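You operate a simulated robot arm through the tools that you are given. There is no shell and no other tool. Be economical: measure what you need, move in short steps, check, and stop when the job is done.

You are at the controls of a simulated robot arm. One attempt, no reset.

Task
Open the fixture case and move its black board to the yellow tray.
Fine: free both screws with the orange driver, driver back in its holder, lid on the blue mat.

The check looks at the end state, three seconds after you hand in, the way a careful person would. Anything else that was tipped, shoved, dropped, spilled or broken makes it a failure. A push-on lid holds only when it is set on centred and level and pressed home; a screw cap is set on level and turned clockwise until tight.

Robot
A 7-joint arm with a two-finger parallel gripper, fixed in place. Base frame: the origin is at the foot of the arm, x ahead of it, y to its left, z up; the work surface is at about z = 755. Readings come in mm, degrees, newtons and seconds.
With the tool pointing down near the work surface it reaches from about 200 to 680 mm from the base axis. Its first joint turns from -66.0 to 66.0 degrees. Payload 2.4 kg.
Tool frame: the origin (TCP) lies between the finger pads and is the grasp point; the fingertips stand 30 mm ahead of it; z points along the fingers, y is the line along which they close. Largest opening 94 mm; finger width 28, thickness 10; the body of the gripper, 50 by 96 mm, starts 55 mm behind the TCP.
Orientation is that of the tool frame in the base frame, as [roll, pitch, yaw] about the fixed x, y, z axes, in that order (R = Rz(yaw) Ry(pitch) Rx(roll)). With the fingers straight down and closing along the base's y, the tool's x points along the base's -x, its y along +y and its z along -z.

Tools
- The arm moves only by the tool apply_moves. Its argument "targets" is a list of rows, each a list of 7 numbers: the gripper command, from -1 (shut) to 1 (fully open), values between in proportion, then the shift along the base's x, y, z in mm, then the turn, a rotation vector about the base's x, y, z in degrees. In form: [[hand, tx, ty, tz, wx, wy, wz], ...]. A call has 1 to 10 rows; each row is the pose to reach, as a shift and turn from the pose commanded when the call began. Rows are played at 5 a second. More than 50 mm and 8.6 degrees between two rows, or a gripper value outside its range, and nothing of the call is played. A pose out of reach is approached as far as the arm can. The call stops where the force on the tool passes 40 N (or 10 N more than at its start, if that is more) or the arm is blocked; 0.2 s more then pass. Each finger travels about 153 mm/s and halts on what it meets, pressing with about 38 N; the grip force reading is that of the motor and also rises with nothing between the fingers. The clock runs only during rows and for 0.2 s after the last one: add rows that repeat a pose to give the fingers time. It gives the time, the measured TCP pose, the force on the tool (base axes), the opening and the grip force at its end, in the units of the frame above (readings bear some noise), and new pictures: "views" is both (left out), scene, wrist or none.
- Cameras (640 x 400 px; columns grow to the right, rows downward): "scene" is fixed at [47.9, 479.3, 1446.2]; the picture's right is [-0.67, -0.74, 0.00], its down [-0.40, 0.36, -0.84] and it looks along [0.62, -0.56, -0.54] (base axes); focal length 338 px, centre (320, 200). "wrist" rides on the gripper at [-37, 0, -58] in the tool frame; the picture's right is [0.00, -1.00, 0.00], its down [0.97, 0.00, -0.24] and it looks along [0.24, 0.00, 0.97] (tool axes); focal length 218 px, centre (320, 200).
- probe_pixels(camera, pixels): for up to 12 pixels [column, row] of the newest picture of that camera ("zoom" is the newest enlarged one), the place [x, y, z] in the base frame of the surface seen there, good to about 3 mm. It takes no simulated time.
- enlarge(camera, box): a new picture of the part [left, top, right, bottom] of that camera's present view, enlarged. It takes no simulated time.
- close_job(): hands the job in; it is judged then, once.

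Work in short steps. Measure before you move; look again where a grasp or a placing could have gone wrong, and mend it. You have 80 turns and 120 pictures in all, those below and enlarged ones among them. Open the gripper and draw the arm clear of the work before you hand the job in, unless the task says otherwise; then end with one line.

The tools are called after "Request:" by a JSON object that holds its "method" and its "body". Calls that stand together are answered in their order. apply_moves: Moves the arm, as the interface text tells. Its arguments: {"type":"object","properties":{"targets":{"type":"array","items":{"type":"array","items":{"type":"number"}}},"views":{"type":"string","enum":["both","scene","wrist","none"]}},"required":["targets"]} The other tools are called the same way: probe_pixels (camera, pixels) gives the place of the surface under pixels of a picture; enlarge (camera, box) takes an enlarged picture of a part of a camera's view; close_job () hands the job in.

At the start:

```text
clock: 0.0
ee_pos: [351.6, 64.9, 1151.6]
tcp_rot: [179.8, 0.0, -179.9]
force: [-1.0, -0.2, -0.1]
opening: 93.9
finger_force: 0.0
```

scene: 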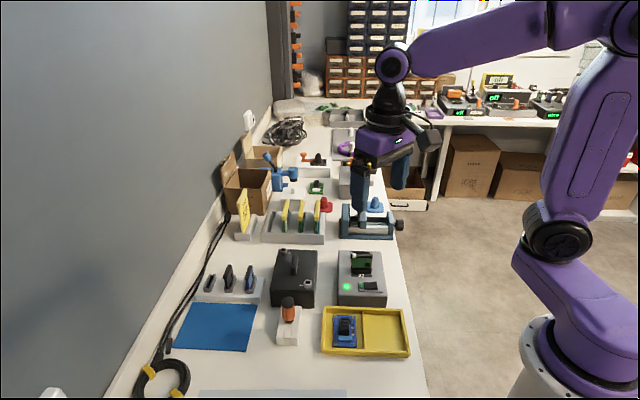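
wrist: 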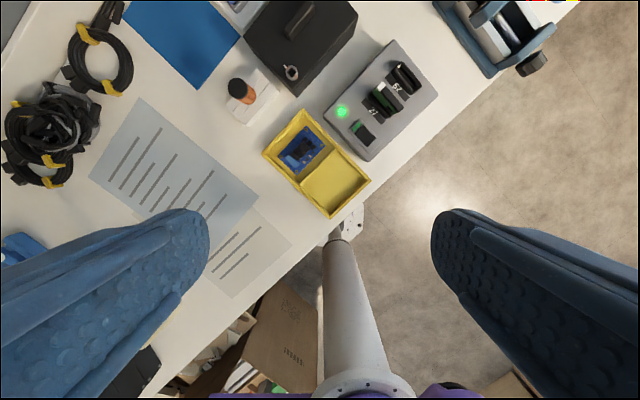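

The scene shows a dark case near (295,278), the orange driver at (288,310), the blue mat at (215,327) and the yellow tray at (365,332). I'll enlarge these to see the details.

Request:
{"method": "enlarge", "body": {"camera": "scene", "box": [250, 235, 420, 365]}}

Request:
{"method": "enlarge", "body": {"camera": "wrist", "box": [220, 0, 440, 140]}}

```text
3.08 times, centred on (335, 300) of scene
```

zoom: 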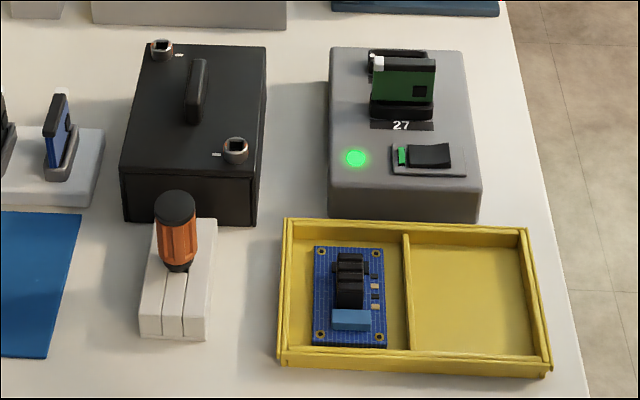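

```text
2.86 times, centred on (330, 70) of wrist
```

zoom: 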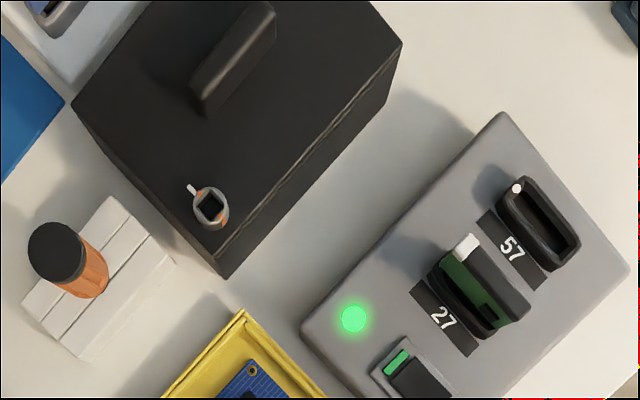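

The black case has a handle and two socket-head screws at opposite corners. I'll probe the main points.

Request:
{"method": "probe_pixels", "body": {"camera": "scene", "pixels": [[293, 252], [312, 284], [302, 263], [275, 249], [318, 251], [314, 306], [283, 304], [288, 301], [288, 318], [218, 326], [383, 333], [345, 330]]}}

Request:
{"method": "probe_pixels", "body": {"camera": "zoom", "pixels": [[210, 208], [235, 60], [75, 105], [220, 272], [400, 45], [58, 250], [85, 280], [110, 200], [25, 305], [80, 360], [180, 265], [190, 190]]}}

```text
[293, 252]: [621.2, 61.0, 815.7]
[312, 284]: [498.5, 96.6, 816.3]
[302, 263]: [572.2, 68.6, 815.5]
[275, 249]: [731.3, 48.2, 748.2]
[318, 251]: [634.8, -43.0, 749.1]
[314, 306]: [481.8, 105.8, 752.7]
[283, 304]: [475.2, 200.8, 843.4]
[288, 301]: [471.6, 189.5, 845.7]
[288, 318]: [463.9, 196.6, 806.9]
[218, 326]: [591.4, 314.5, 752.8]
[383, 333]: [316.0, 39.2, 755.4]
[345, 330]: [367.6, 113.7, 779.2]
```

```text
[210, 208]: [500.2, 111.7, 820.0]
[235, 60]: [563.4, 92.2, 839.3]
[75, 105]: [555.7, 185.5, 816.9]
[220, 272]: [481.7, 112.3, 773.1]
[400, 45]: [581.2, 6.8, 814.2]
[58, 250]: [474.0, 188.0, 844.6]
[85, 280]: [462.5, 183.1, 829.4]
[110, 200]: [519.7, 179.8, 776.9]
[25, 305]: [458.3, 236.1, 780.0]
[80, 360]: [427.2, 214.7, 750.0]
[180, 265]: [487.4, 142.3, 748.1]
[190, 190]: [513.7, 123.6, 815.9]
```

I'll move above the case to look down at it and at the driver.

Request:
{"method": "apply_moves", "body": {"targets": [[1, 40, 12, 0, 0, 0, 0], [1, 80, 24, 0, 0, 0, 0], [1, 120, 36, -15, 0, 0, 0], [1, 160, 48, -35, 0, 0, 0], [1, 195, 60, -60, 0, 0, 0], [1, 205, 70, -100, 0, 0, 0], [1, 205, 70, -100, 0, 0, 0]]}}

```text
clock: 1.6
ee_pos: [558.0, 136.6, 1050.2]
tcp_rot: [179.9, 0.0, 180.0]
force: [0.3, 0.5, -0.4]
opening: 94.0
finger_force: 0.1
```

scene: 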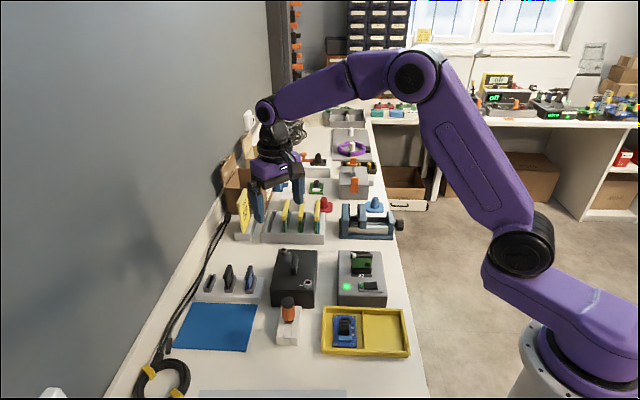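
wrist: 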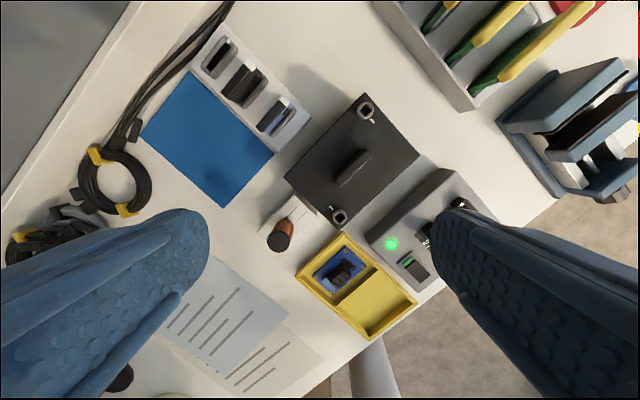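

Request:
{"method": "enlarge", "body": {"camera": "wrist", "box": [250, 80, 450, 260]}}

```text
2.22 times, centred on (350, 170) of wrist
```

zoom: 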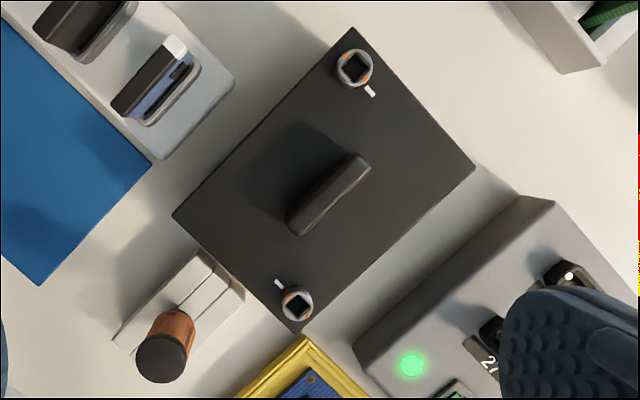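

The enlarged view shows square sockets with a white mark by each one. I'll look closer at both screws and probe them.

Request:
{"method": "probe_pixels", "body": {"camera": "zoom", "pixels": [[355, 68], [298, 303], [318, 205], [362, 160], [350, 28], [474, 170], [298, 333], [174, 214], [162, 360], [120, 340], [205, 252], [242, 295]]}}

Request:
{"method": "enlarge", "body": {"camera": "wrist", "box": [345, 90, 389, 128]}}

Request:
{"method": "enlarge", "body": {"camera": "wrist", "box": [318, 195, 362, 233]}}

```text
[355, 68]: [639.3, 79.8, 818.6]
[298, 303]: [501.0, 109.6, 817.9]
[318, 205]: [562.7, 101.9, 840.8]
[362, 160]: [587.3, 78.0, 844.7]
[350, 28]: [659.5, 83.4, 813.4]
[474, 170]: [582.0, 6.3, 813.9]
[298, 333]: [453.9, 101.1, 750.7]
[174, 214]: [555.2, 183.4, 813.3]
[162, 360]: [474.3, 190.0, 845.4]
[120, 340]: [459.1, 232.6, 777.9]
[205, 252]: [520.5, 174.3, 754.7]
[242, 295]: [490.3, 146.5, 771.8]
```

```text
10.53 times, centred on (367, 109) of wrist
```

zoom: 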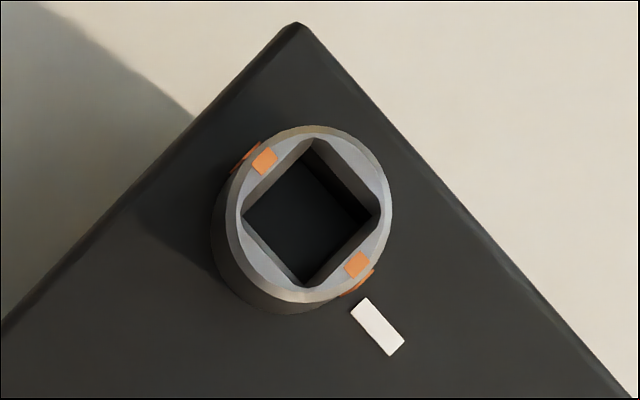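

```text
10.53 times, centred on (340, 214) of wrist
```

zoom: 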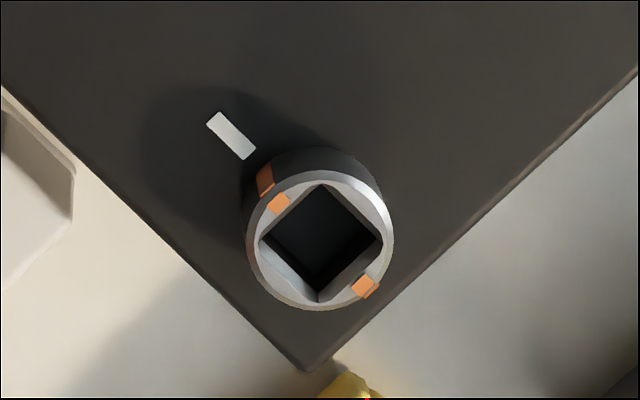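

Both screws are aligned with the box, which sits at about -44° yaw. Next I move above the driver with the hand turned -44°, and look at it closely.

Request:
{"method": "apply_moves", "body": {"targets": [[1, -14, 9, -14, 0, 0, -7.4], [1, -28, 18, -28, 0, 0, -14.8], [1, -42, 27, -42, 0, 0, -22.2], [1, -56, 36, -56, 0, 0, -29.6], [1, -70, 45, -70, 0, 0, -37], [1, -83, 54, -84, 0, 0, -44], [1, -83, 54, -84, 0, 0, -44]]}}

```text
clock: 3.2
ee_pos: [472.7, 189.6, 968.7]
tcp_rot: [180.0, 0.0, 135.8]
force: [0.4, -0.8, -0.5]
opening: 94.0
finger_force: 0.0
```

scene: 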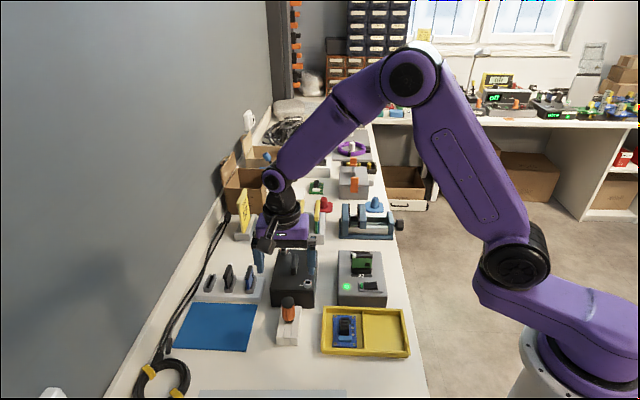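
wrist: 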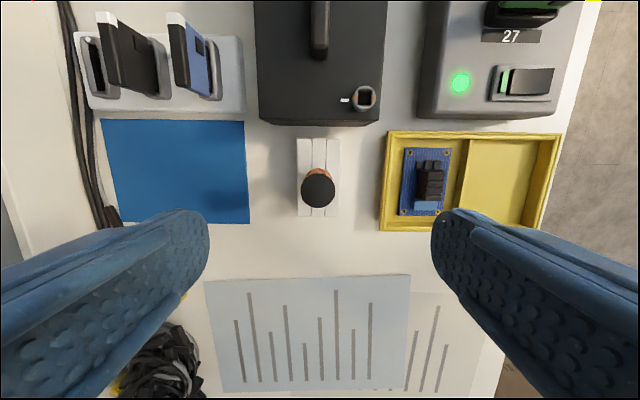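

The image axes now line up closely with the box. I'll enlarge the driver, the near screw and the case edge to measure what tilt is left.

Request:
{"method": "enlarge", "body": {"camera": "wrist", "box": [240, 80, 400, 230]}}

Request:
{"method": "enlarge", "body": {"camera": "wrist", "box": [280, 135, 360, 220]}}

```text
2.67 times, centred on (320, 155) of wrist
```

zoom: 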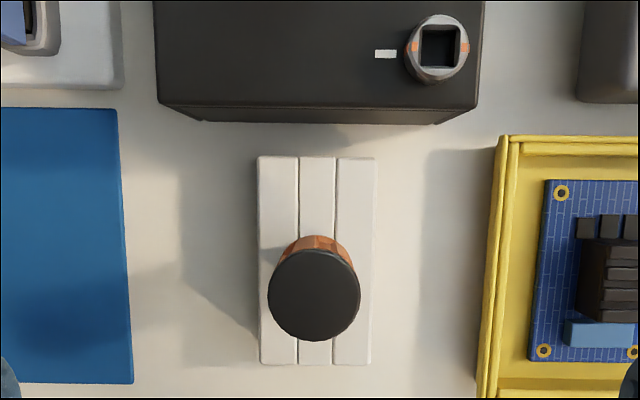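

```text
4.71 times, centred on (320, 178) of wrist
```

zoom: 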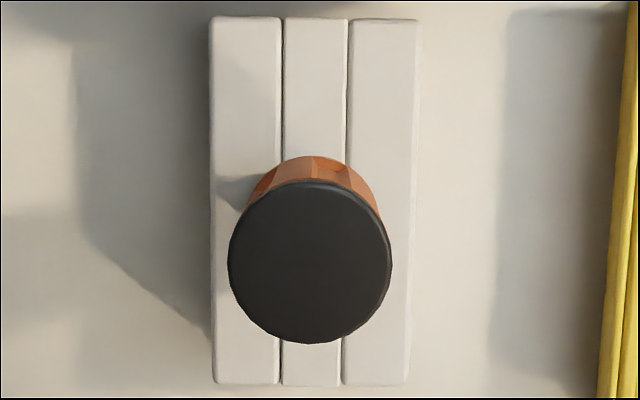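

The remaining tilt is only about 0.5°. Now I'll probe the driver top and both screws precisely.

Request:
{"method": "probe_pixels", "body": {"camera": "zoom", "pixels": [[310, 262], [232, 262], [388, 262], [310, 186], [310, 338], [315, 172], [245, 150], [315, 100], [400, 100], [225, 350], [310, 375]]}}

Request:
{"method": "probe_pixels", "body": {"camera": "scene", "pixels": [[288, 300], [288, 308], [288, 316], [288, 320], [288, 324], [285, 335]]}}

Request:
{"method": "enlarge", "body": {"camera": "scene", "box": [265, 285, 315, 350]}}

```text
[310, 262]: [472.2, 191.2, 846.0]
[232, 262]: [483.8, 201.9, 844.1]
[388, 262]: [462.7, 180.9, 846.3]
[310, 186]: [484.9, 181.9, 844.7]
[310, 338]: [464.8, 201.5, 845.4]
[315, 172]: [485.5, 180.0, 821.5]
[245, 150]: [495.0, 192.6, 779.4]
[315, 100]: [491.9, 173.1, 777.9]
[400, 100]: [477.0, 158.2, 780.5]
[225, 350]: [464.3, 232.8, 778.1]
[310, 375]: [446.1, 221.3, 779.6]
```

```text
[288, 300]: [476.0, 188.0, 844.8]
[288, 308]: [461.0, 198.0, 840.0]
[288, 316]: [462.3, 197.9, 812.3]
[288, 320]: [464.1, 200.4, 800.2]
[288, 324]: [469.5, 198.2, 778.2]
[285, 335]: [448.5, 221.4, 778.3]
```

```text
6.15 times, centred on (290, 318) of scene
```

zoom: 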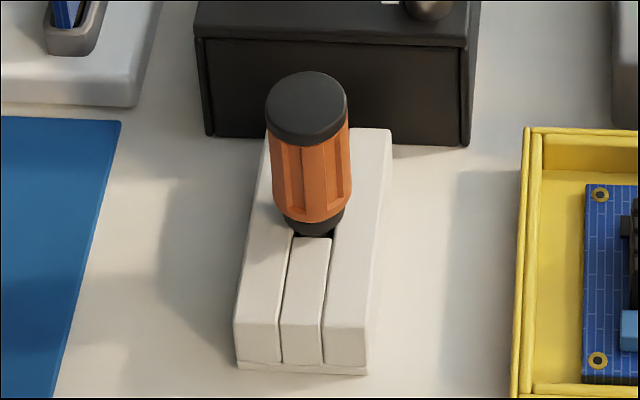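

The driver handle centre is (474, 191.5), with a diameter of about 29 mm, spanning z≈783–845. I descend to TCP z≈818 with the fingers partly open.

Request:
{"method": "apply_moves", "body": {"targets": [[0.4, 0.4, 2.4, -40, 0, 0, -0.5], [0.4, 0.4, 2.4, -80, 0, 0, -0.5], [0.4, 0.4, 2.4, -115, 0, 0, -0.5], [0.4, 0.4, 2.4, -140, 0, 0, -0.5], [0.4, 0.4, 2.4, -149.6, 0, 0, -0.5], [0.4, 0.4, 2.4, -149.6, 0, 0, -0.5]]}}

```text
clock: 4.6
ee_pos: [472.3, 189.3, 818.6]
tcp_rot: [179.9, 0.1, 135.5]
force: [0.4, -0.2, 0.3]
opening: 65.9
finger_force: 0.0
```

scene: 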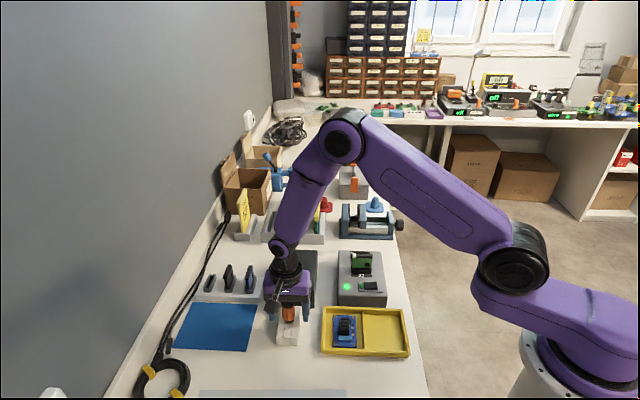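
wrist: 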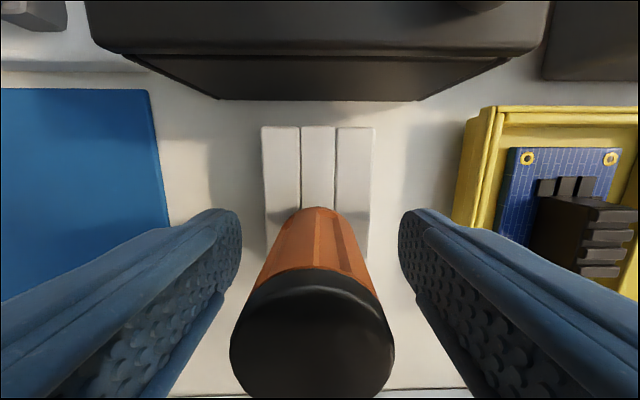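

The driver sits about 8 px left of centre, roughly 3 mm toward +x+y. I correct for that and close.

Request:
{"method": "apply_moves", "body": {"targets": [[0.4, 1.8, 2.0, 0, 0, 0, 0], [0, 1.8, 2.0, 0, 0, 0, 0], [-0.4, 1.8, 2.0, 0, 0, 0, 0], [-1, 1.8, 2.0, 0, 0, 0, 0], [-1, 1.8, 2.0, 0, 0, 0, 0], [-1, 1.8, 2.0, 0, 0, 0, 0]], "views": "wrist"}}

```text
clock: 6.0
ee_pos: [474.8, 192.4, 817.6]
tcp_rot: [-180.0, 0.0, 135.5]
force: [-7.5, -6.1, -1.3]
opening: 29.1
finger_force: 37.7
```

wrist: 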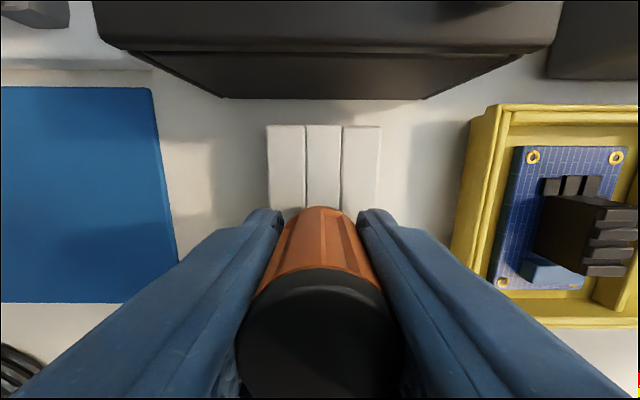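

Gripped at 29 mm, with a side load of about 9 N toward -x-y. I ease off by 0.7 mm in each axis and lift straight up.

Request:
{"method": "apply_moves", "body": {"targets": [[-1, -0.8, -0.8, 0, 0, 0, 0], [-1, -0.8, -0.8, 8, 0, 0, 0], [-1, -0.8, -0.8, 20, 0, 0, 0], [-1, -0.8, -0.8, 40, 0, 0, 0], [-1, -0.8, -0.8, 70, 0, 0, 0], [-1, -0.8, -0.8, 105, 0, 0, 0], [-1, -0.8, -0.8, 105, 0, 0, 0]]}}

```text
clock: 7.6
ee_pos: [472.0, 192.4, 923.1]
tcp_rot: [-180.0, 0.0, 135.5]
force: [0.3, -0.4, -0.6]
opening: 28.8
finger_force: 38.1
```

scene: 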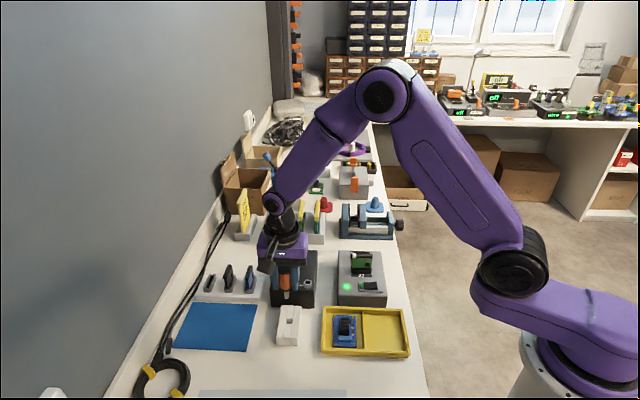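
wrist: 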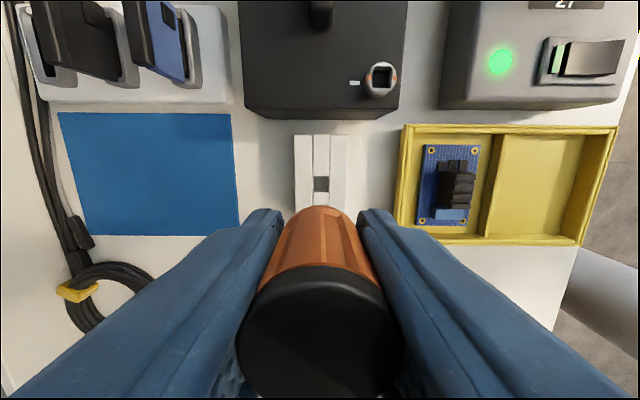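

The driver is out of its holder. I'll look at its tip and at the empty holder hole, which I need for returning it.

Request:
{"method": "enlarge", "body": {"camera": "scene", "box": [250, 255, 330, 350]}}

Request:
{"method": "probe_pixels", "body": {"camera": "wrist", "pixels": [[381, 80], [381, 66], [381, 95], [366, 80], [397, 80], [321, 178], [321, 190], [315, 184], [328, 184]]}}

```text
4.21 times, centred on (290, 302) of scene
```

zoom: 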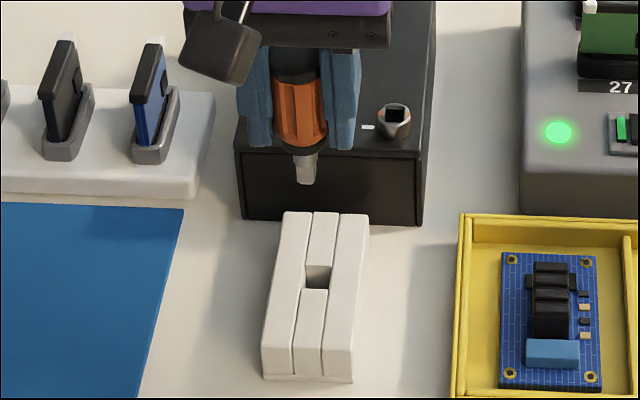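

```text
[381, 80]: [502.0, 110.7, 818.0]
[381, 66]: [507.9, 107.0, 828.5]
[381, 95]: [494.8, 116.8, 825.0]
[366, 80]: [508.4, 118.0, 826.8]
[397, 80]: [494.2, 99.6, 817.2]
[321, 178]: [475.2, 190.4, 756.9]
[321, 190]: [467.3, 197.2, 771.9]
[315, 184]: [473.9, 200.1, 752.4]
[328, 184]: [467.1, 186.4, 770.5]
```

The driver has a square tip that lines up with the hand. I'll enlarge the socket and the holder hole in the wrist view to get their exact relative position.

Request:
{"method": "enlarge", "body": {"camera": "wrist", "box": [355, 55, 407, 105]}}

Request:
{"method": "enlarge", "body": {"camera": "wrist", "box": [290, 130, 354, 210]}}

Request:
{"method": "enlarge", "body": {"camera": "scene", "box": [280, 265, 330, 305]}}

```text
8.00 times, centred on (381, 80) of wrist
```

zoom: 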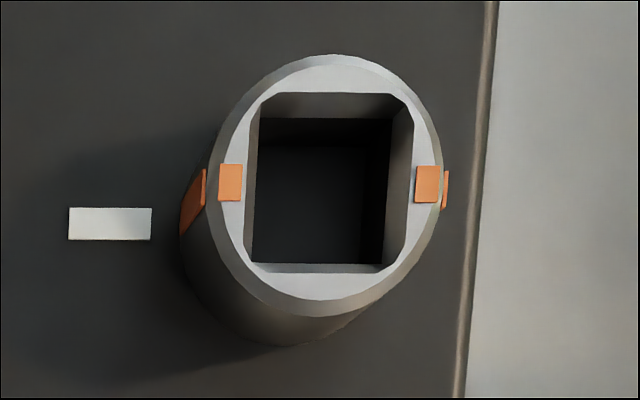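

```text
5.00 times, centred on (322, 170) of wrist
```

zoom: 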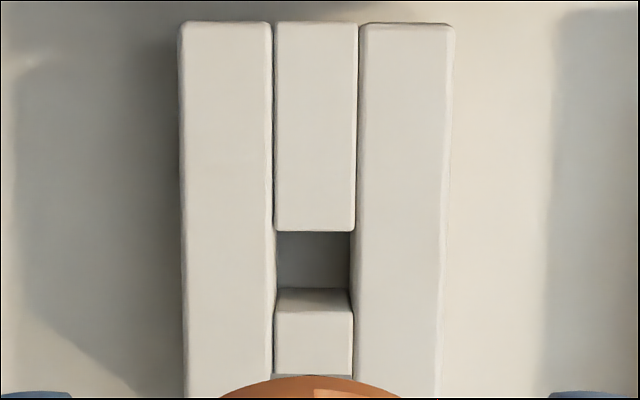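

```text
10.00 times, centred on (305, 285) of scene
```

zoom: 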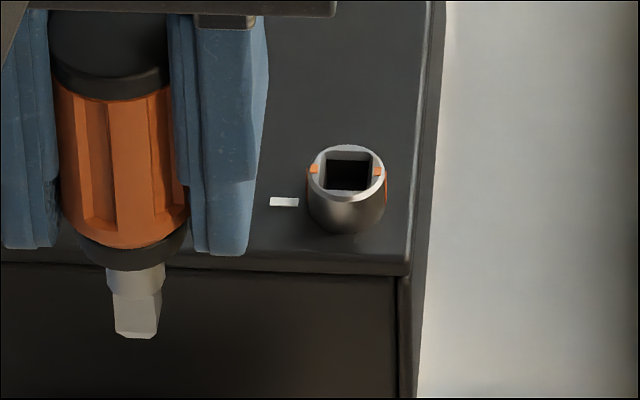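

Relative to the holder hole, the screw lies at about (+27.9, -81.5) mm. I move over it with the tip about 15 mm above the rim, then check the alignment.

Request:
{"method": "apply_moves", "body": {"targets": [[-1, 7, -20, 0, 0, 0, 0], [-1, 14, -40, 0, 0, 0, 0], [-1, 21, -60, 0, 0, 0, 0], [-1, 27.9, -81.5, 0, 0, 0, 0], [-1, 27.9, -81.5, -26, 0, 0, 0], [-1, 27.9, -81.5, -26, 0, 0, 0]]}}

Request:
{"method": "enlarge", "body": {"camera": "scene", "box": [280, 245, 340, 305]}}

```text
clock: 9.0
ee_pos: [504.0, 110.8, 895.7]
tcp_rot: [179.9, 0.1, 135.4]
force: [-0.7, 0.3, 0.0]
opening: 29.0
finger_force: 38.0
```

scene: 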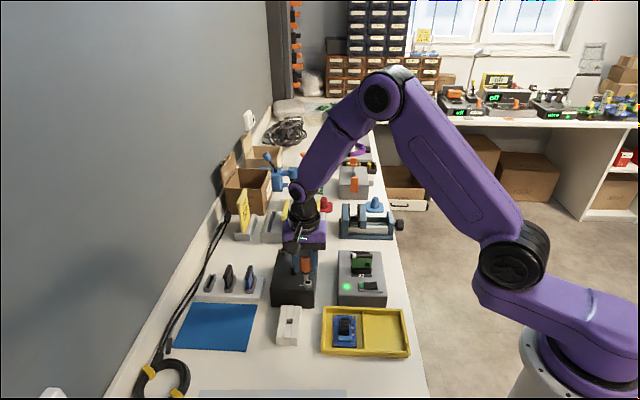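
wrist: 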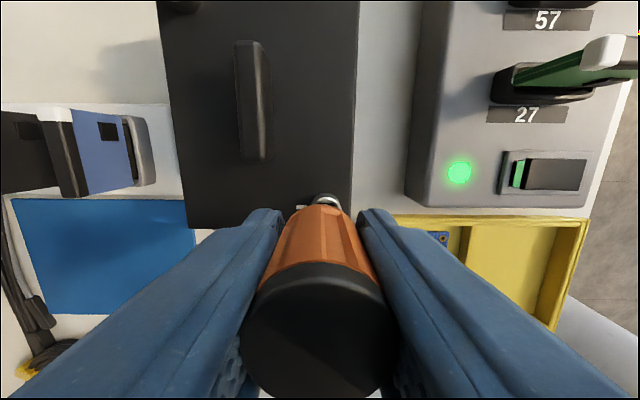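

```text
6.67 times, centred on (310, 275) of scene
```

zoom: 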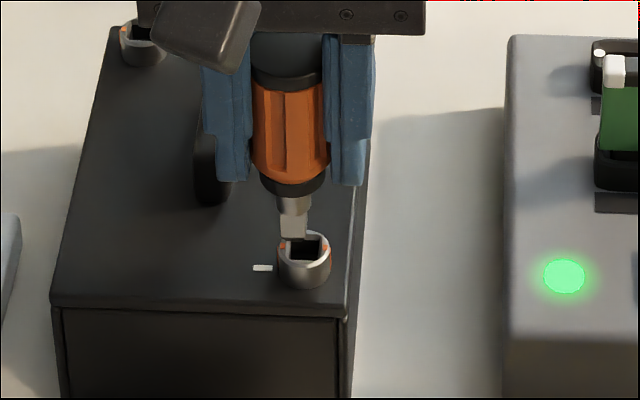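

The scene view suggests the tip is slightly left of the socket. I'll zoom in to quantify that.

Request:
{"method": "enlarge", "body": {"camera": "scene", "box": [298, 268, 322, 290]}}

Request:
{"method": "enlarge", "body": {"camera": "wrist", "box": [280, 180, 370, 240]}}

```text
16.00 times, centred on (310, 279) of scene
```

zoom: 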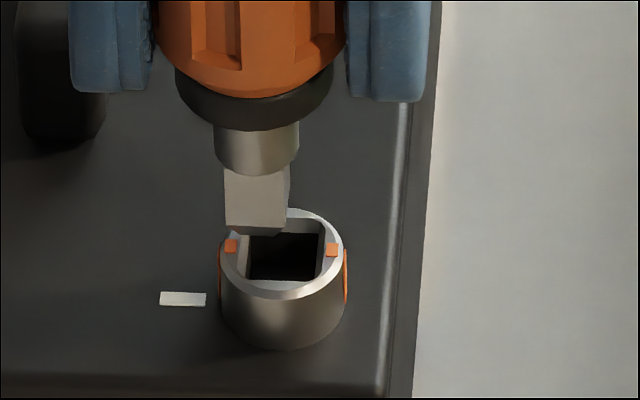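

```text
6.67 times, centred on (325, 210) of wrist
```

zoom: 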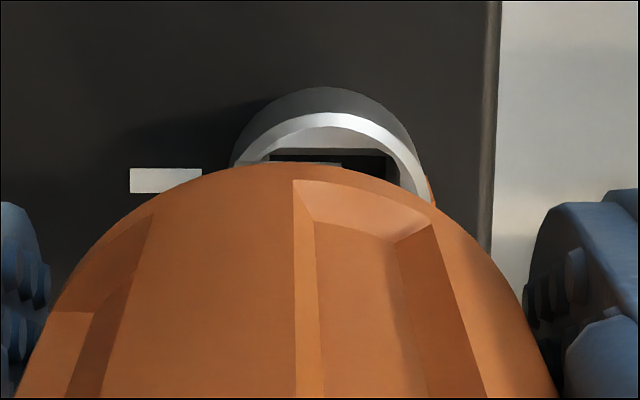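

Both views agree that the tip must shift about 3.6 mm to image right (-v). I apply that, lower a few mm and look again.

Request:
{"method": "apply_moves", "body": {"targets": [[-1, -2.5, -2.6, 0, 0, 0, 0], [-1, -2.5, -2.6, -5, 0, 0, 0], [-1, -2.5, -2.6, -5, 0, 0, 0]], "views": "none"}}

Request:
{"method": "enlarge", "body": {"camera": "scene", "box": [298, 268, 322, 290]}}

Request:
{"method": "enlarge", "body": {"camera": "wrist", "box": [280, 180, 370, 240]}}

```text
clock: 9.8
ee_pos: [500.8, 108.3, 891.7]
tcp_rot: [179.9, 0.0, 135.4]
force: [-0.1, -0.3, -0.5]
opening: 28.9
finger_force: 37.7
```

```text
16.00 times, centred on (310, 279) of scene
```

zoom: 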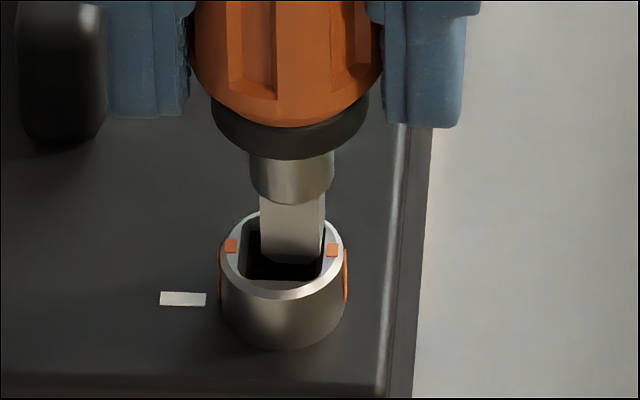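

```text
6.67 times, centred on (325, 210) of wrist
```

zoom: 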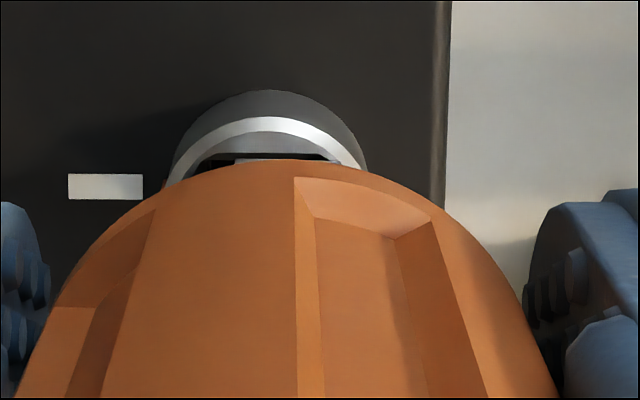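

The tip overshot by about 1.7 mm, which I'll correct. To judge the depth direction I first probe the tip bottom and the rim heights.

Request:
{"method": "enlarge", "body": {"camera": "scene", "box": [298, 268, 322, 290]}}

Request:
{"method": "probe_pixels", "body": {"camera": "zoom", "pixels": [[290, 255], [290, 230], [275, 255], [300, 215], [290, 185], [290, 165], [285, 291], [230, 265], [337, 265], [252, 218], [285, 345], [290, 140]]}}

```text
16.00 times, centred on (310, 279) of scene
```

zoom: 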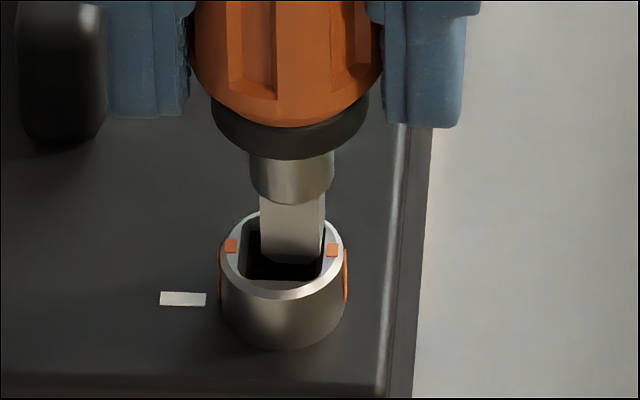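

```text
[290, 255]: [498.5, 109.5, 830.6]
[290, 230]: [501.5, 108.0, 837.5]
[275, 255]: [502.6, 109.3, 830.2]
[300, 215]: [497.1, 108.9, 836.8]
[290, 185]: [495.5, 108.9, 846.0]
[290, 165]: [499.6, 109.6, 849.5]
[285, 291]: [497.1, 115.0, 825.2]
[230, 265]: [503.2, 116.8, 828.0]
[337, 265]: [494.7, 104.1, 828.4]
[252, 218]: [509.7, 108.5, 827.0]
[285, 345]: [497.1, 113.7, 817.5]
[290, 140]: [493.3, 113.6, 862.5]
```

The tip bottom is at z≈829 and the rim at 827, and the depth direction looks right. I correct +1.7 mm along v and descend slowly.

Request:
{"method": "apply_moves", "body": {"targets": [[-1, 1.2, 1.2, 0, 0, 0, 0], [-1, 1.2, 1.2, 0, 0, 0, 0], [-1, 1.2, 1.2, -2, 0, 0, 0], [-1, 1.2, 1.2, -4, 0, 0, 0], [-1, 1.2, 1.2, -5, 0, 0, 0], [-1, 1.2, 1.2, -5, 0, 0, 0]], "views": "none"}}

Request:
{"method": "enlarge", "body": {"camera": "scene", "box": [298, 268, 322, 290]}}

```text
clock: 11.2
ee_pos: [500.6, 108.4, 887.7]
tcp_rot: [179.8, 0.2, 135.5]
force: [0.7, 1.2, -0.6]
opening: 28.9
finger_force: 38.4
```

```text
16.00 times, centred on (310, 279) of scene
```

zoom: 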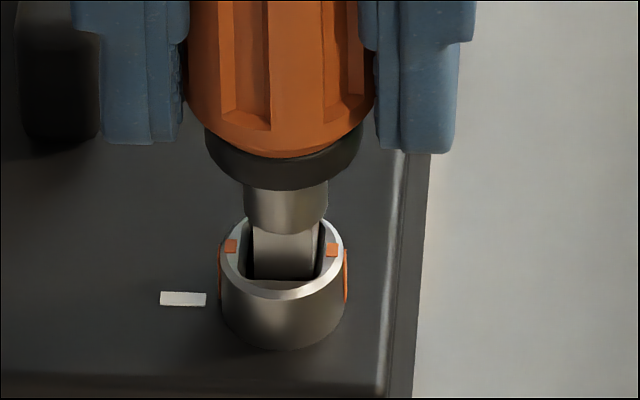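

The tip is inside the opening with low force. I nudge it 0.5 mm and keep descending.

Request:
{"method": "apply_moves", "body": {"targets": [[-1, 0.4, 0.4, -1, 0, 0, 0], [-1, 0.4, 0.4, -3, 0, 0, 0], [-1, 0.4, 0.4, -5, 0, 0, 0], [-1, 0.4, 0.4, -7, 0, 0, 0], [-1, 0.4, 0.4, -7, 0, 0, 0]], "views": "none"}}

Request:
{"method": "enlarge", "body": {"camera": "scene", "box": [298, 268, 322, 290]}}

```text
clock: 12.4
ee_pos: [503.3, 109.3, 881.4]
tcp_rot: [179.7, 0.1, 135.4]
force: [0.6, 0.4, 25.0]
opening: 28.5
finger_force: 38.1
```

```text
16.00 times, centred on (310, 279) of scene
```

zoom: 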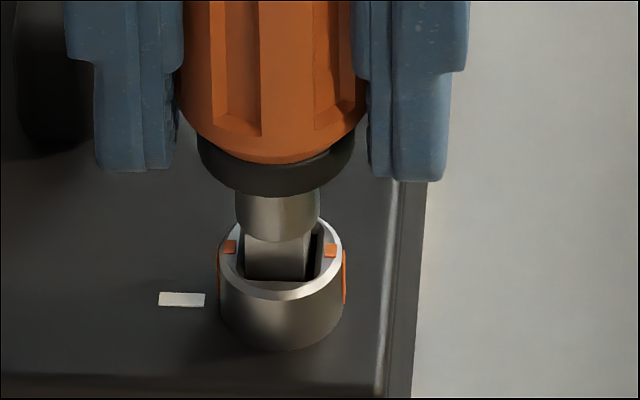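

25 N of upward force, and the driver slid up about 5 mm in the grip: the tip's left edge is on the socket rim. I raise it, shift back about 1 mm and look from both cameras.

Request:
{"method": "apply_moves", "body": {"targets": [[-1, 0, 0, 4, 0, 0, 0], [-1, -0.7, -0.7, 6, 0, 0, 0], [-1, -0.7, -0.7, 6, 0, 0, 0], [-1, -0.7, -0.7, 6, 0, 0, 0]], "views": "none"}}

Request:
{"method": "enlarge", "body": {"camera": "scene", "box": [301, 271, 319, 289]}}

Request:
{"method": "enlarge", "body": {"camera": "wrist", "box": [280, 180, 370, 240]}}

```text
clock: 13.4
ee_pos: [501.2, 107.7, 885.6]
tcp_rot: [-180.0, 0.0, 135.5]
force: [1.9, 0.9, 0.1]
opening: 28.7
finger_force: 38.3
```

```text
16.00 times, centred on (310, 280) of scene
```

zoom: 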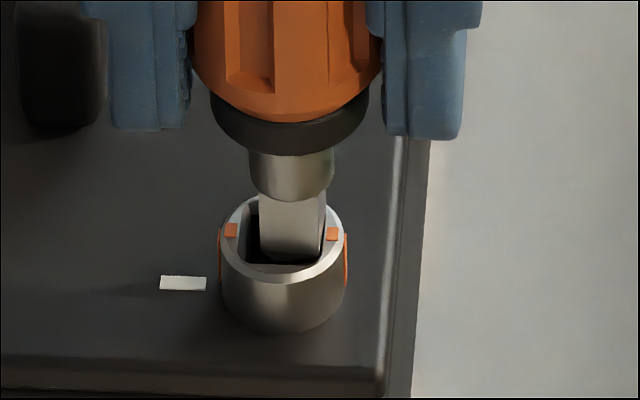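

```text
6.67 times, centred on (325, 210) of wrist
```

zoom: 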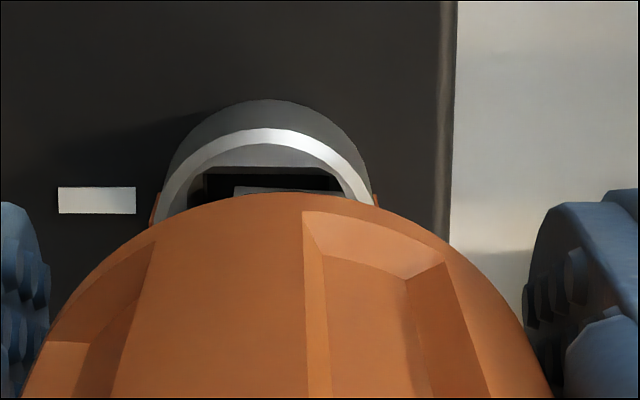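

The wrist view shows the tip inside the opening with a gap of about 1.6 mm on the +u side and the tip slightly right. So I shift +u 1.0 and +v 0.8, then descend gently.

Request:
{"method": "apply_moves", "body": {"targets": [[-1, 1.3, -0.2, 0, 0, 0, 0], [-1, 1.3, -0.2, 0, 0, 0, 0], [-1, 1.3, -0.2, -2, 0, 0, 0], [-1, 1.3, -0.2, -4, 0, 0, 0], [-1, 1.3, -0.2, -4, 0, 0, 0]], "views": "none"}}

Request:
{"method": "enlarge", "body": {"camera": "scene", "box": [301, 271, 319, 289]}}

Request:
{"method": "enlarge", "body": {"camera": "wrist", "box": [280, 180, 370, 240]}}

```text
clock: 14.6
ee_pos: [502.5, 108.8, 882.0]
tcp_rot: [179.9, 0.2, 135.6]
force: [2.8, 1.1, -1.0]
opening: 29.0
finger_force: 38.3
```

```text
16.00 times, centred on (310, 280) of scene
```

zoom: 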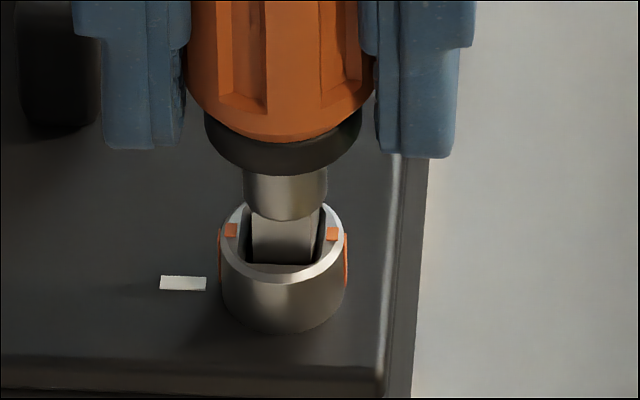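

```text
6.67 times, centred on (325, 210) of wrist
```

zoom: 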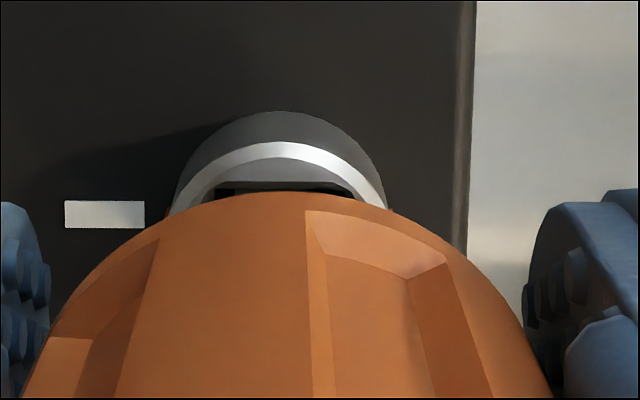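

The tip is now centred at x≈286 against the opening centre of 285, with no vertical force. I continue down.

Request:
{"method": "apply_moves", "body": {"targets": [[-1, 0, 0, -1.5, 0, 0, 0], [-1, 0, 0, -3, 0, 0, 0], [-1, 0, 0, -4.5, 0, 0, 0], [-1, 0, 0, -6, 0, 0, 0], [-1, 0, 0, -6, 0, 0, 0]], "views": "none"}}

Request:
{"method": "enlarge", "body": {"camera": "scene", "box": [301, 271, 319, 289]}}

```text
clock: 15.8
ee_pos: [502.9, 107.2, 876.3]
tcp_rot: [179.6, 0.2, 135.5]
force: [1.0, 1.0, 24.9]
opening: 28.6
finger_force: 38.5
```

```text
16.00 times, centred on (310, 280) of scene
```

zoom: 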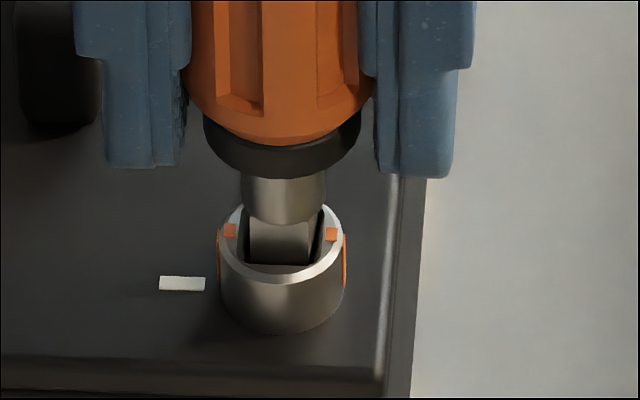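

It stopped again with the tip about 3 mm below the rim. I'll zoom in on the tip's yaw relative to the socket.

Request:
{"method": "enlarge", "body": {"camera": "scene", "box": [306, 279, 316, 290]}}

Request:
{"method": "enlarge", "body": {"camera": "wrist", "box": [300, 195, 345, 220]}}

```text
16.00 times, centred on (311, 284) of scene
```

zoom: 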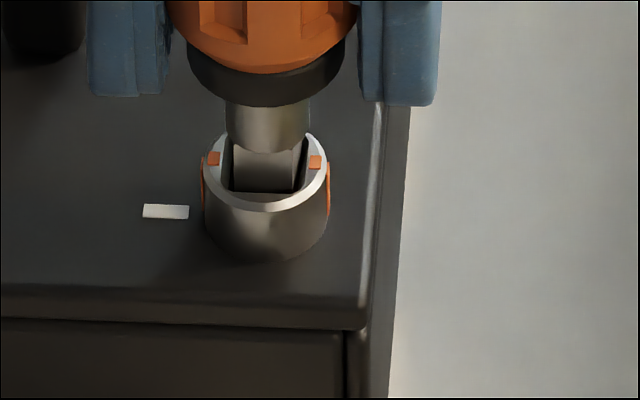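

```text
14.22 times, centred on (322, 208) of wrist
```

zoom: 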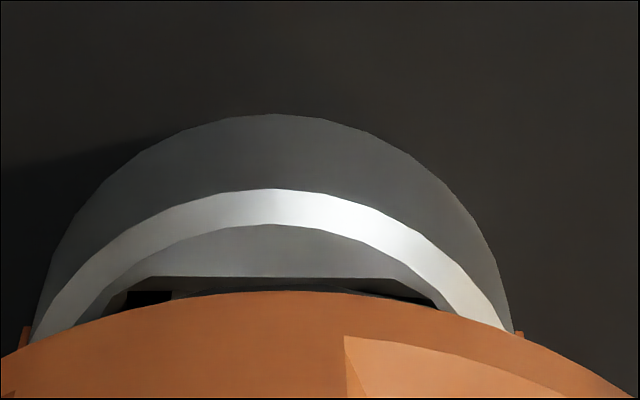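

The two views hint that the tip is twisted a few degrees clockwise from the socket. I raise it to clear the rim and measure the twist on the tip faces.

Request:
{"method": "apply_moves", "body": {"targets": [[-1, 0, 0, 5, 0, 0, 0], [-1, 0, 0, 12, 0, 0, 0], [-1, 0, 0, 18, 0, 0, 0], [-1, 0, 0, 18, 0, 0, 0]], "views": "none"}}

Request:
{"method": "enlarge", "body": {"camera": "scene", "box": [305, 272, 316, 283]}}

Request:
{"method": "enlarge", "body": {"camera": "wrist", "box": [280, 180, 370, 240]}}

```text
clock: 16.8
ee_pos: [499.8, 108.4, 892.8]
tcp_rot: [179.9, -0.1, 135.5]
force: [-0.3, 0.0, -0.4]
opening: 28.8
finger_force: 37.5
```

```text
16.00 times, centred on (310, 278) of scene
```

zoom: 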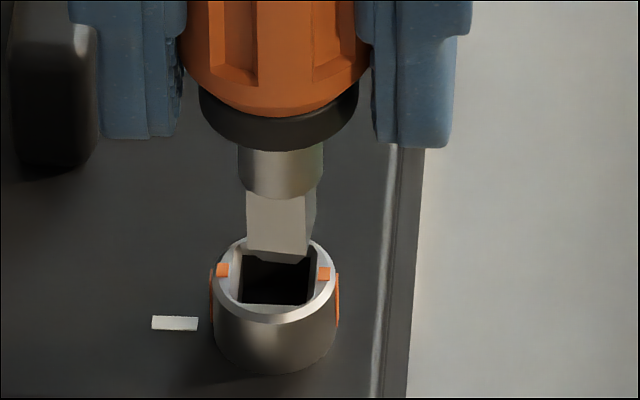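

```text
6.67 times, centred on (325, 210) of wrist
```

zoom: 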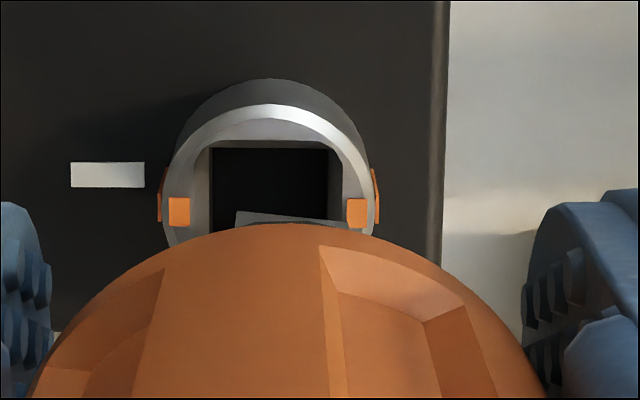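

Both views show the tip twisted about 5.4° clockwise. I turn the hand +5.4°, shift 0.7 mm toward +v and lower to near the rim to check.

Request:
{"method": "apply_moves", "body": {"targets": [[-1, 0.5, 0.5, 0, 0, 0, 5.4], [-1, 0.5, 0.5, 0, 0, 0, 5.4], [-1, 0.5, 0.5, -4, 0, 0, 5.4], [-1, 0.5, 0.5, -4, 0, 0, 5.4]], "views": "none"}}

Request:
{"method": "enlarge", "body": {"camera": "scene", "box": [305, 272, 316, 283]}}

Request:
{"method": "enlarge", "body": {"camera": "wrist", "box": [280, 180, 370, 240]}}

```text
clock: 17.8
ee_pos: [502.5, 108.8, 889.3]
tcp_rot: [179.9, 0.0, 140.9]
force: [0.5, 0.9, -1.2]
opening: 28.5
finger_force: 38.3
```

```text
16.00 times, centred on (310, 278) of scene
```

zoom: 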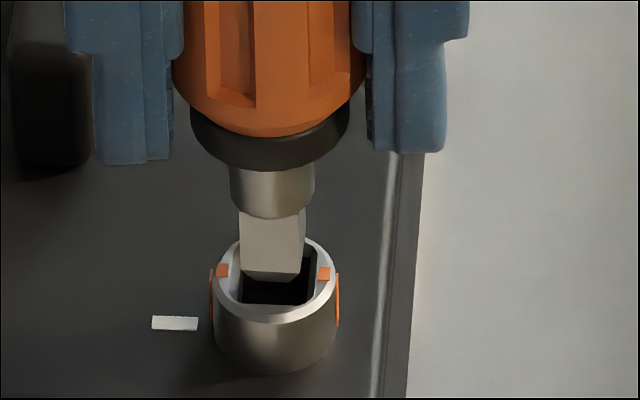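

```text
6.67 times, centred on (325, 210) of wrist
```

zoom: 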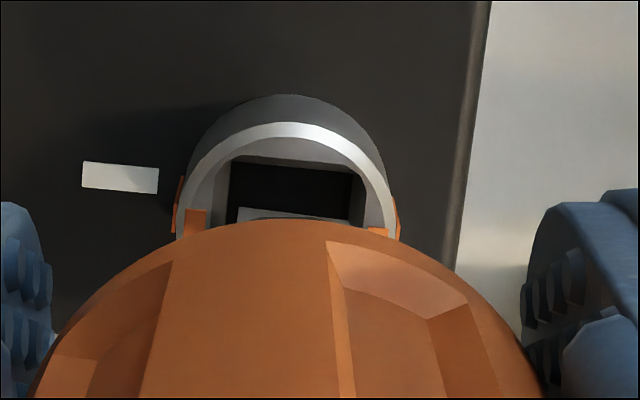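

Tip and socket edges are now parallel and centred. I descend slowly.

Request:
{"method": "apply_moves", "body": {"targets": [[-1, -0.2, -0.2, -2, 0, 0, 0], [-1, -0.2, -0.2, -4, 0, 0, 0], [-1, -0.2, -0.2, -6, 0, 0, 0], [-1, -0.2, -0.2, -8, 0, 0, 0], [-1, -0.2, -0.2, -10, 0, 0, 0], [-1, -0.2, -0.2, -10, 0, 0, 0]], "views": "none"}}

Request:
{"method": "enlarge", "body": {"camera": "scene", "box": [305, 272, 316, 283]}}

```text
clock: 19.2
ee_pos: [502.9, 109.2, 879.2]
tcp_rot: [179.9, 0.0, 141.0]
force: [1.1, -1.3, -1.3]
opening: 28.6
finger_force: 38.7
```

```text
16.00 times, centred on (310, 278) of scene
```

zoom: 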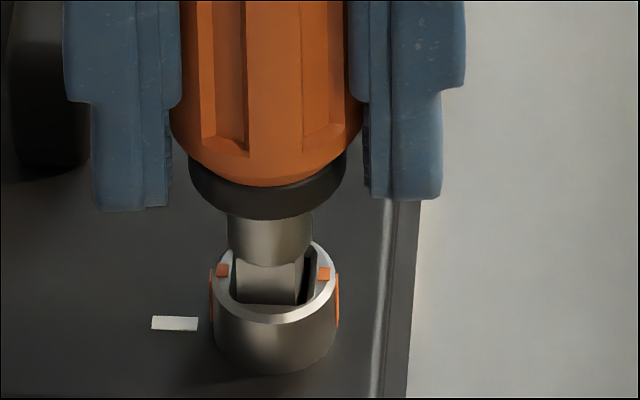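

No force yet and it is going in. I continue with a slight nudge to the right.

Request:
{"method": "apply_moves", "body": {"targets": [[-1, -0.4, -0.4, -1.5, 0, 0, 0], [-1, -0.4, -0.4, -3, 0, 0, 0], [-1, -0.4, -0.4, -4.5, 0, 0, 0], [-1, -0.4, -0.4, -6, 0, 0, 0], [-1, -0.4, -0.4, -6, 0, 0, 0]], "views": "none"}}

Request:
{"method": "enlarge", "body": {"camera": "scene", "box": [305, 272, 316, 283]}}

```text
clock: 20.4
ee_pos: [502.7, 109.8, 874.8]
tcp_rot: [179.7, 0.2, 140.9]
force: [0.3, 0.2, 29.5]
opening: 28.7
finger_force: 38.3
```

```text
16.00 times, centred on (310, 278) of scene
```

zoom: 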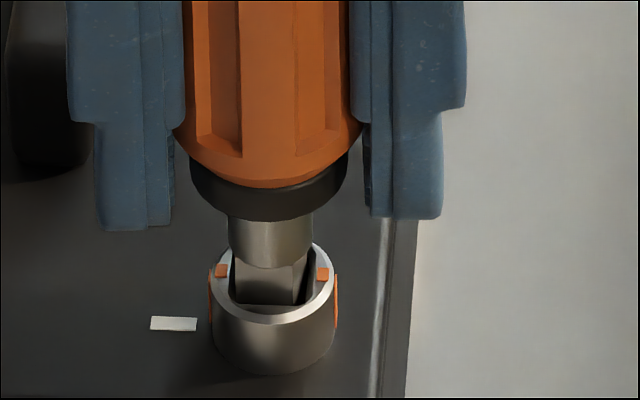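

The tip is now about 3 mm deeper than before and bottomed. I ease the pressure and turn counter-clockwise about 32° to see whether the screw follows.

Request:
{"method": "apply_moves", "body": {"targets": [[-1, 0, 0, 2, 0, 0, 0], [-1, 0, 0, 2, 0, 0, 8], [-1, 0, 0, 2, 0, 0, 16], [-1, 0, 0, 2, 0, 0, 24], [-1, 0, 0, 2, 0, 0, 32], [-1, 0, 0, 2, 0, 0, 32]], "views": "none"}}

Request:
{"method": "enlarge", "body": {"camera": "scene", "box": [305, 272, 316, 283]}}

```text
clock: 21.8
ee_pos: [502.6, 108.5, 875.5]
tcp_rot: [179.8, 0.1, 173.1]
force: [8.2, 1.1, -4.9]
opening: 28.2
finger_force: 38.1
```

```text
16.00 times, centred on (310, 278) of scene
```

zoom: 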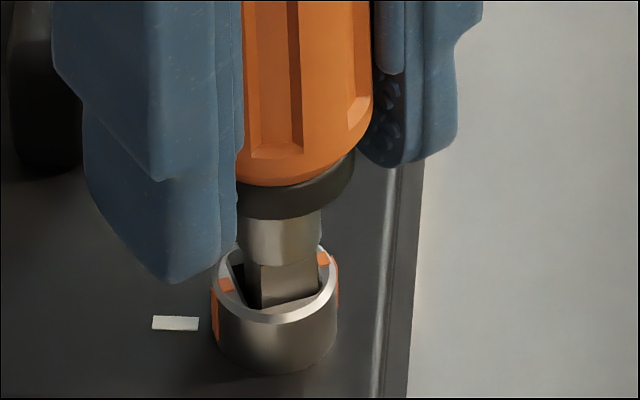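

The orange marks are rotating counter-clockwise with the driver. I continue the turn.

Request:
{"method": "apply_moves", "body": {"targets": [[-1, 0.6, 0, 0, 0, 0, 8], [-1, 0.6, 0, 0, 0, 0, 16], [-1, 0.6, 0, 0, 0, 0, 24], [-1, 0.6, 0, 0, 0, 0, 32], [-1, 0.6, 0, 0, 0, 0, 40], [-1, 0.6, 0, 0, 0, 0, 48], [-1, 0.6, 0, 0, 0, 0, 56], [-1, 0.6, 0, 0, 0, 0, 56]], "views": "none"}}

Request:
{"method": "enlarge", "body": {"camera": "scene", "box": [305, 272, 316, 283]}}

Request:
{"method": "enlarge", "body": {"camera": "wrist", "box": [280, 150, 370, 240]}}

```text
clock: 23.6
ee_pos: [502.4, 110.0, 874.8]
tcp_rot: [179.9, 0.0, -130.9]
force: [-1.7, 12.9, 7.5]
opening: 28.7
finger_force: 38.0
```

```text
16.00 times, centred on (310, 278) of scene
```

zoom: 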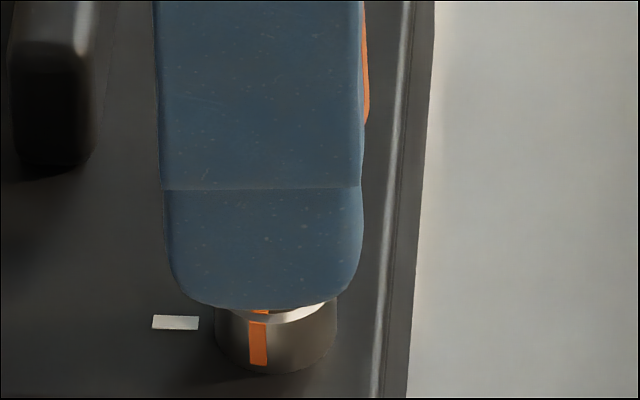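

```text
4.44 times, centred on (325, 195) of wrist
```

zoom: 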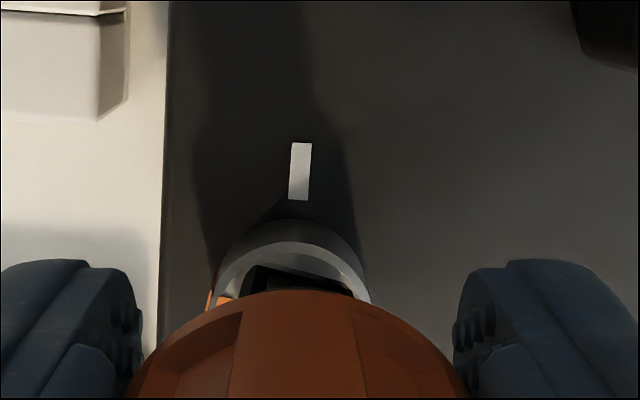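

The front mark is about 12° short of the 90° position. I turn 16° more, easing the side load.

Request:
{"method": "apply_moves", "body": {"targets": [[-1, 0, 0.8, 0, 0, 0, 0], [-1, 0, 0.8, 0, 0, 0, 8], [-1, 0, 0.8, 0, 0, 0, 15], [-1, 0, 0.8, 0, 0, 0, 15]], "views": "none"}}

Request:
{"method": "enlarge", "body": {"camera": "scene", "box": [305, 272, 316, 283]}}

```text
clock: 24.6
ee_pos: [503.1, 110.7, 874.6]
tcp_rot: [179.8, 0.1, -115.9]
force: [-1.8, 14.5, 5.4]
opening: 28.8
finger_force: 37.8
```

```text
16.00 times, centred on (310, 278) of scene
```

zoom: 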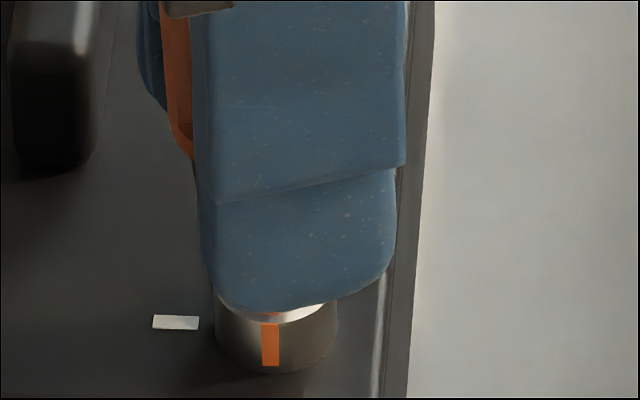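

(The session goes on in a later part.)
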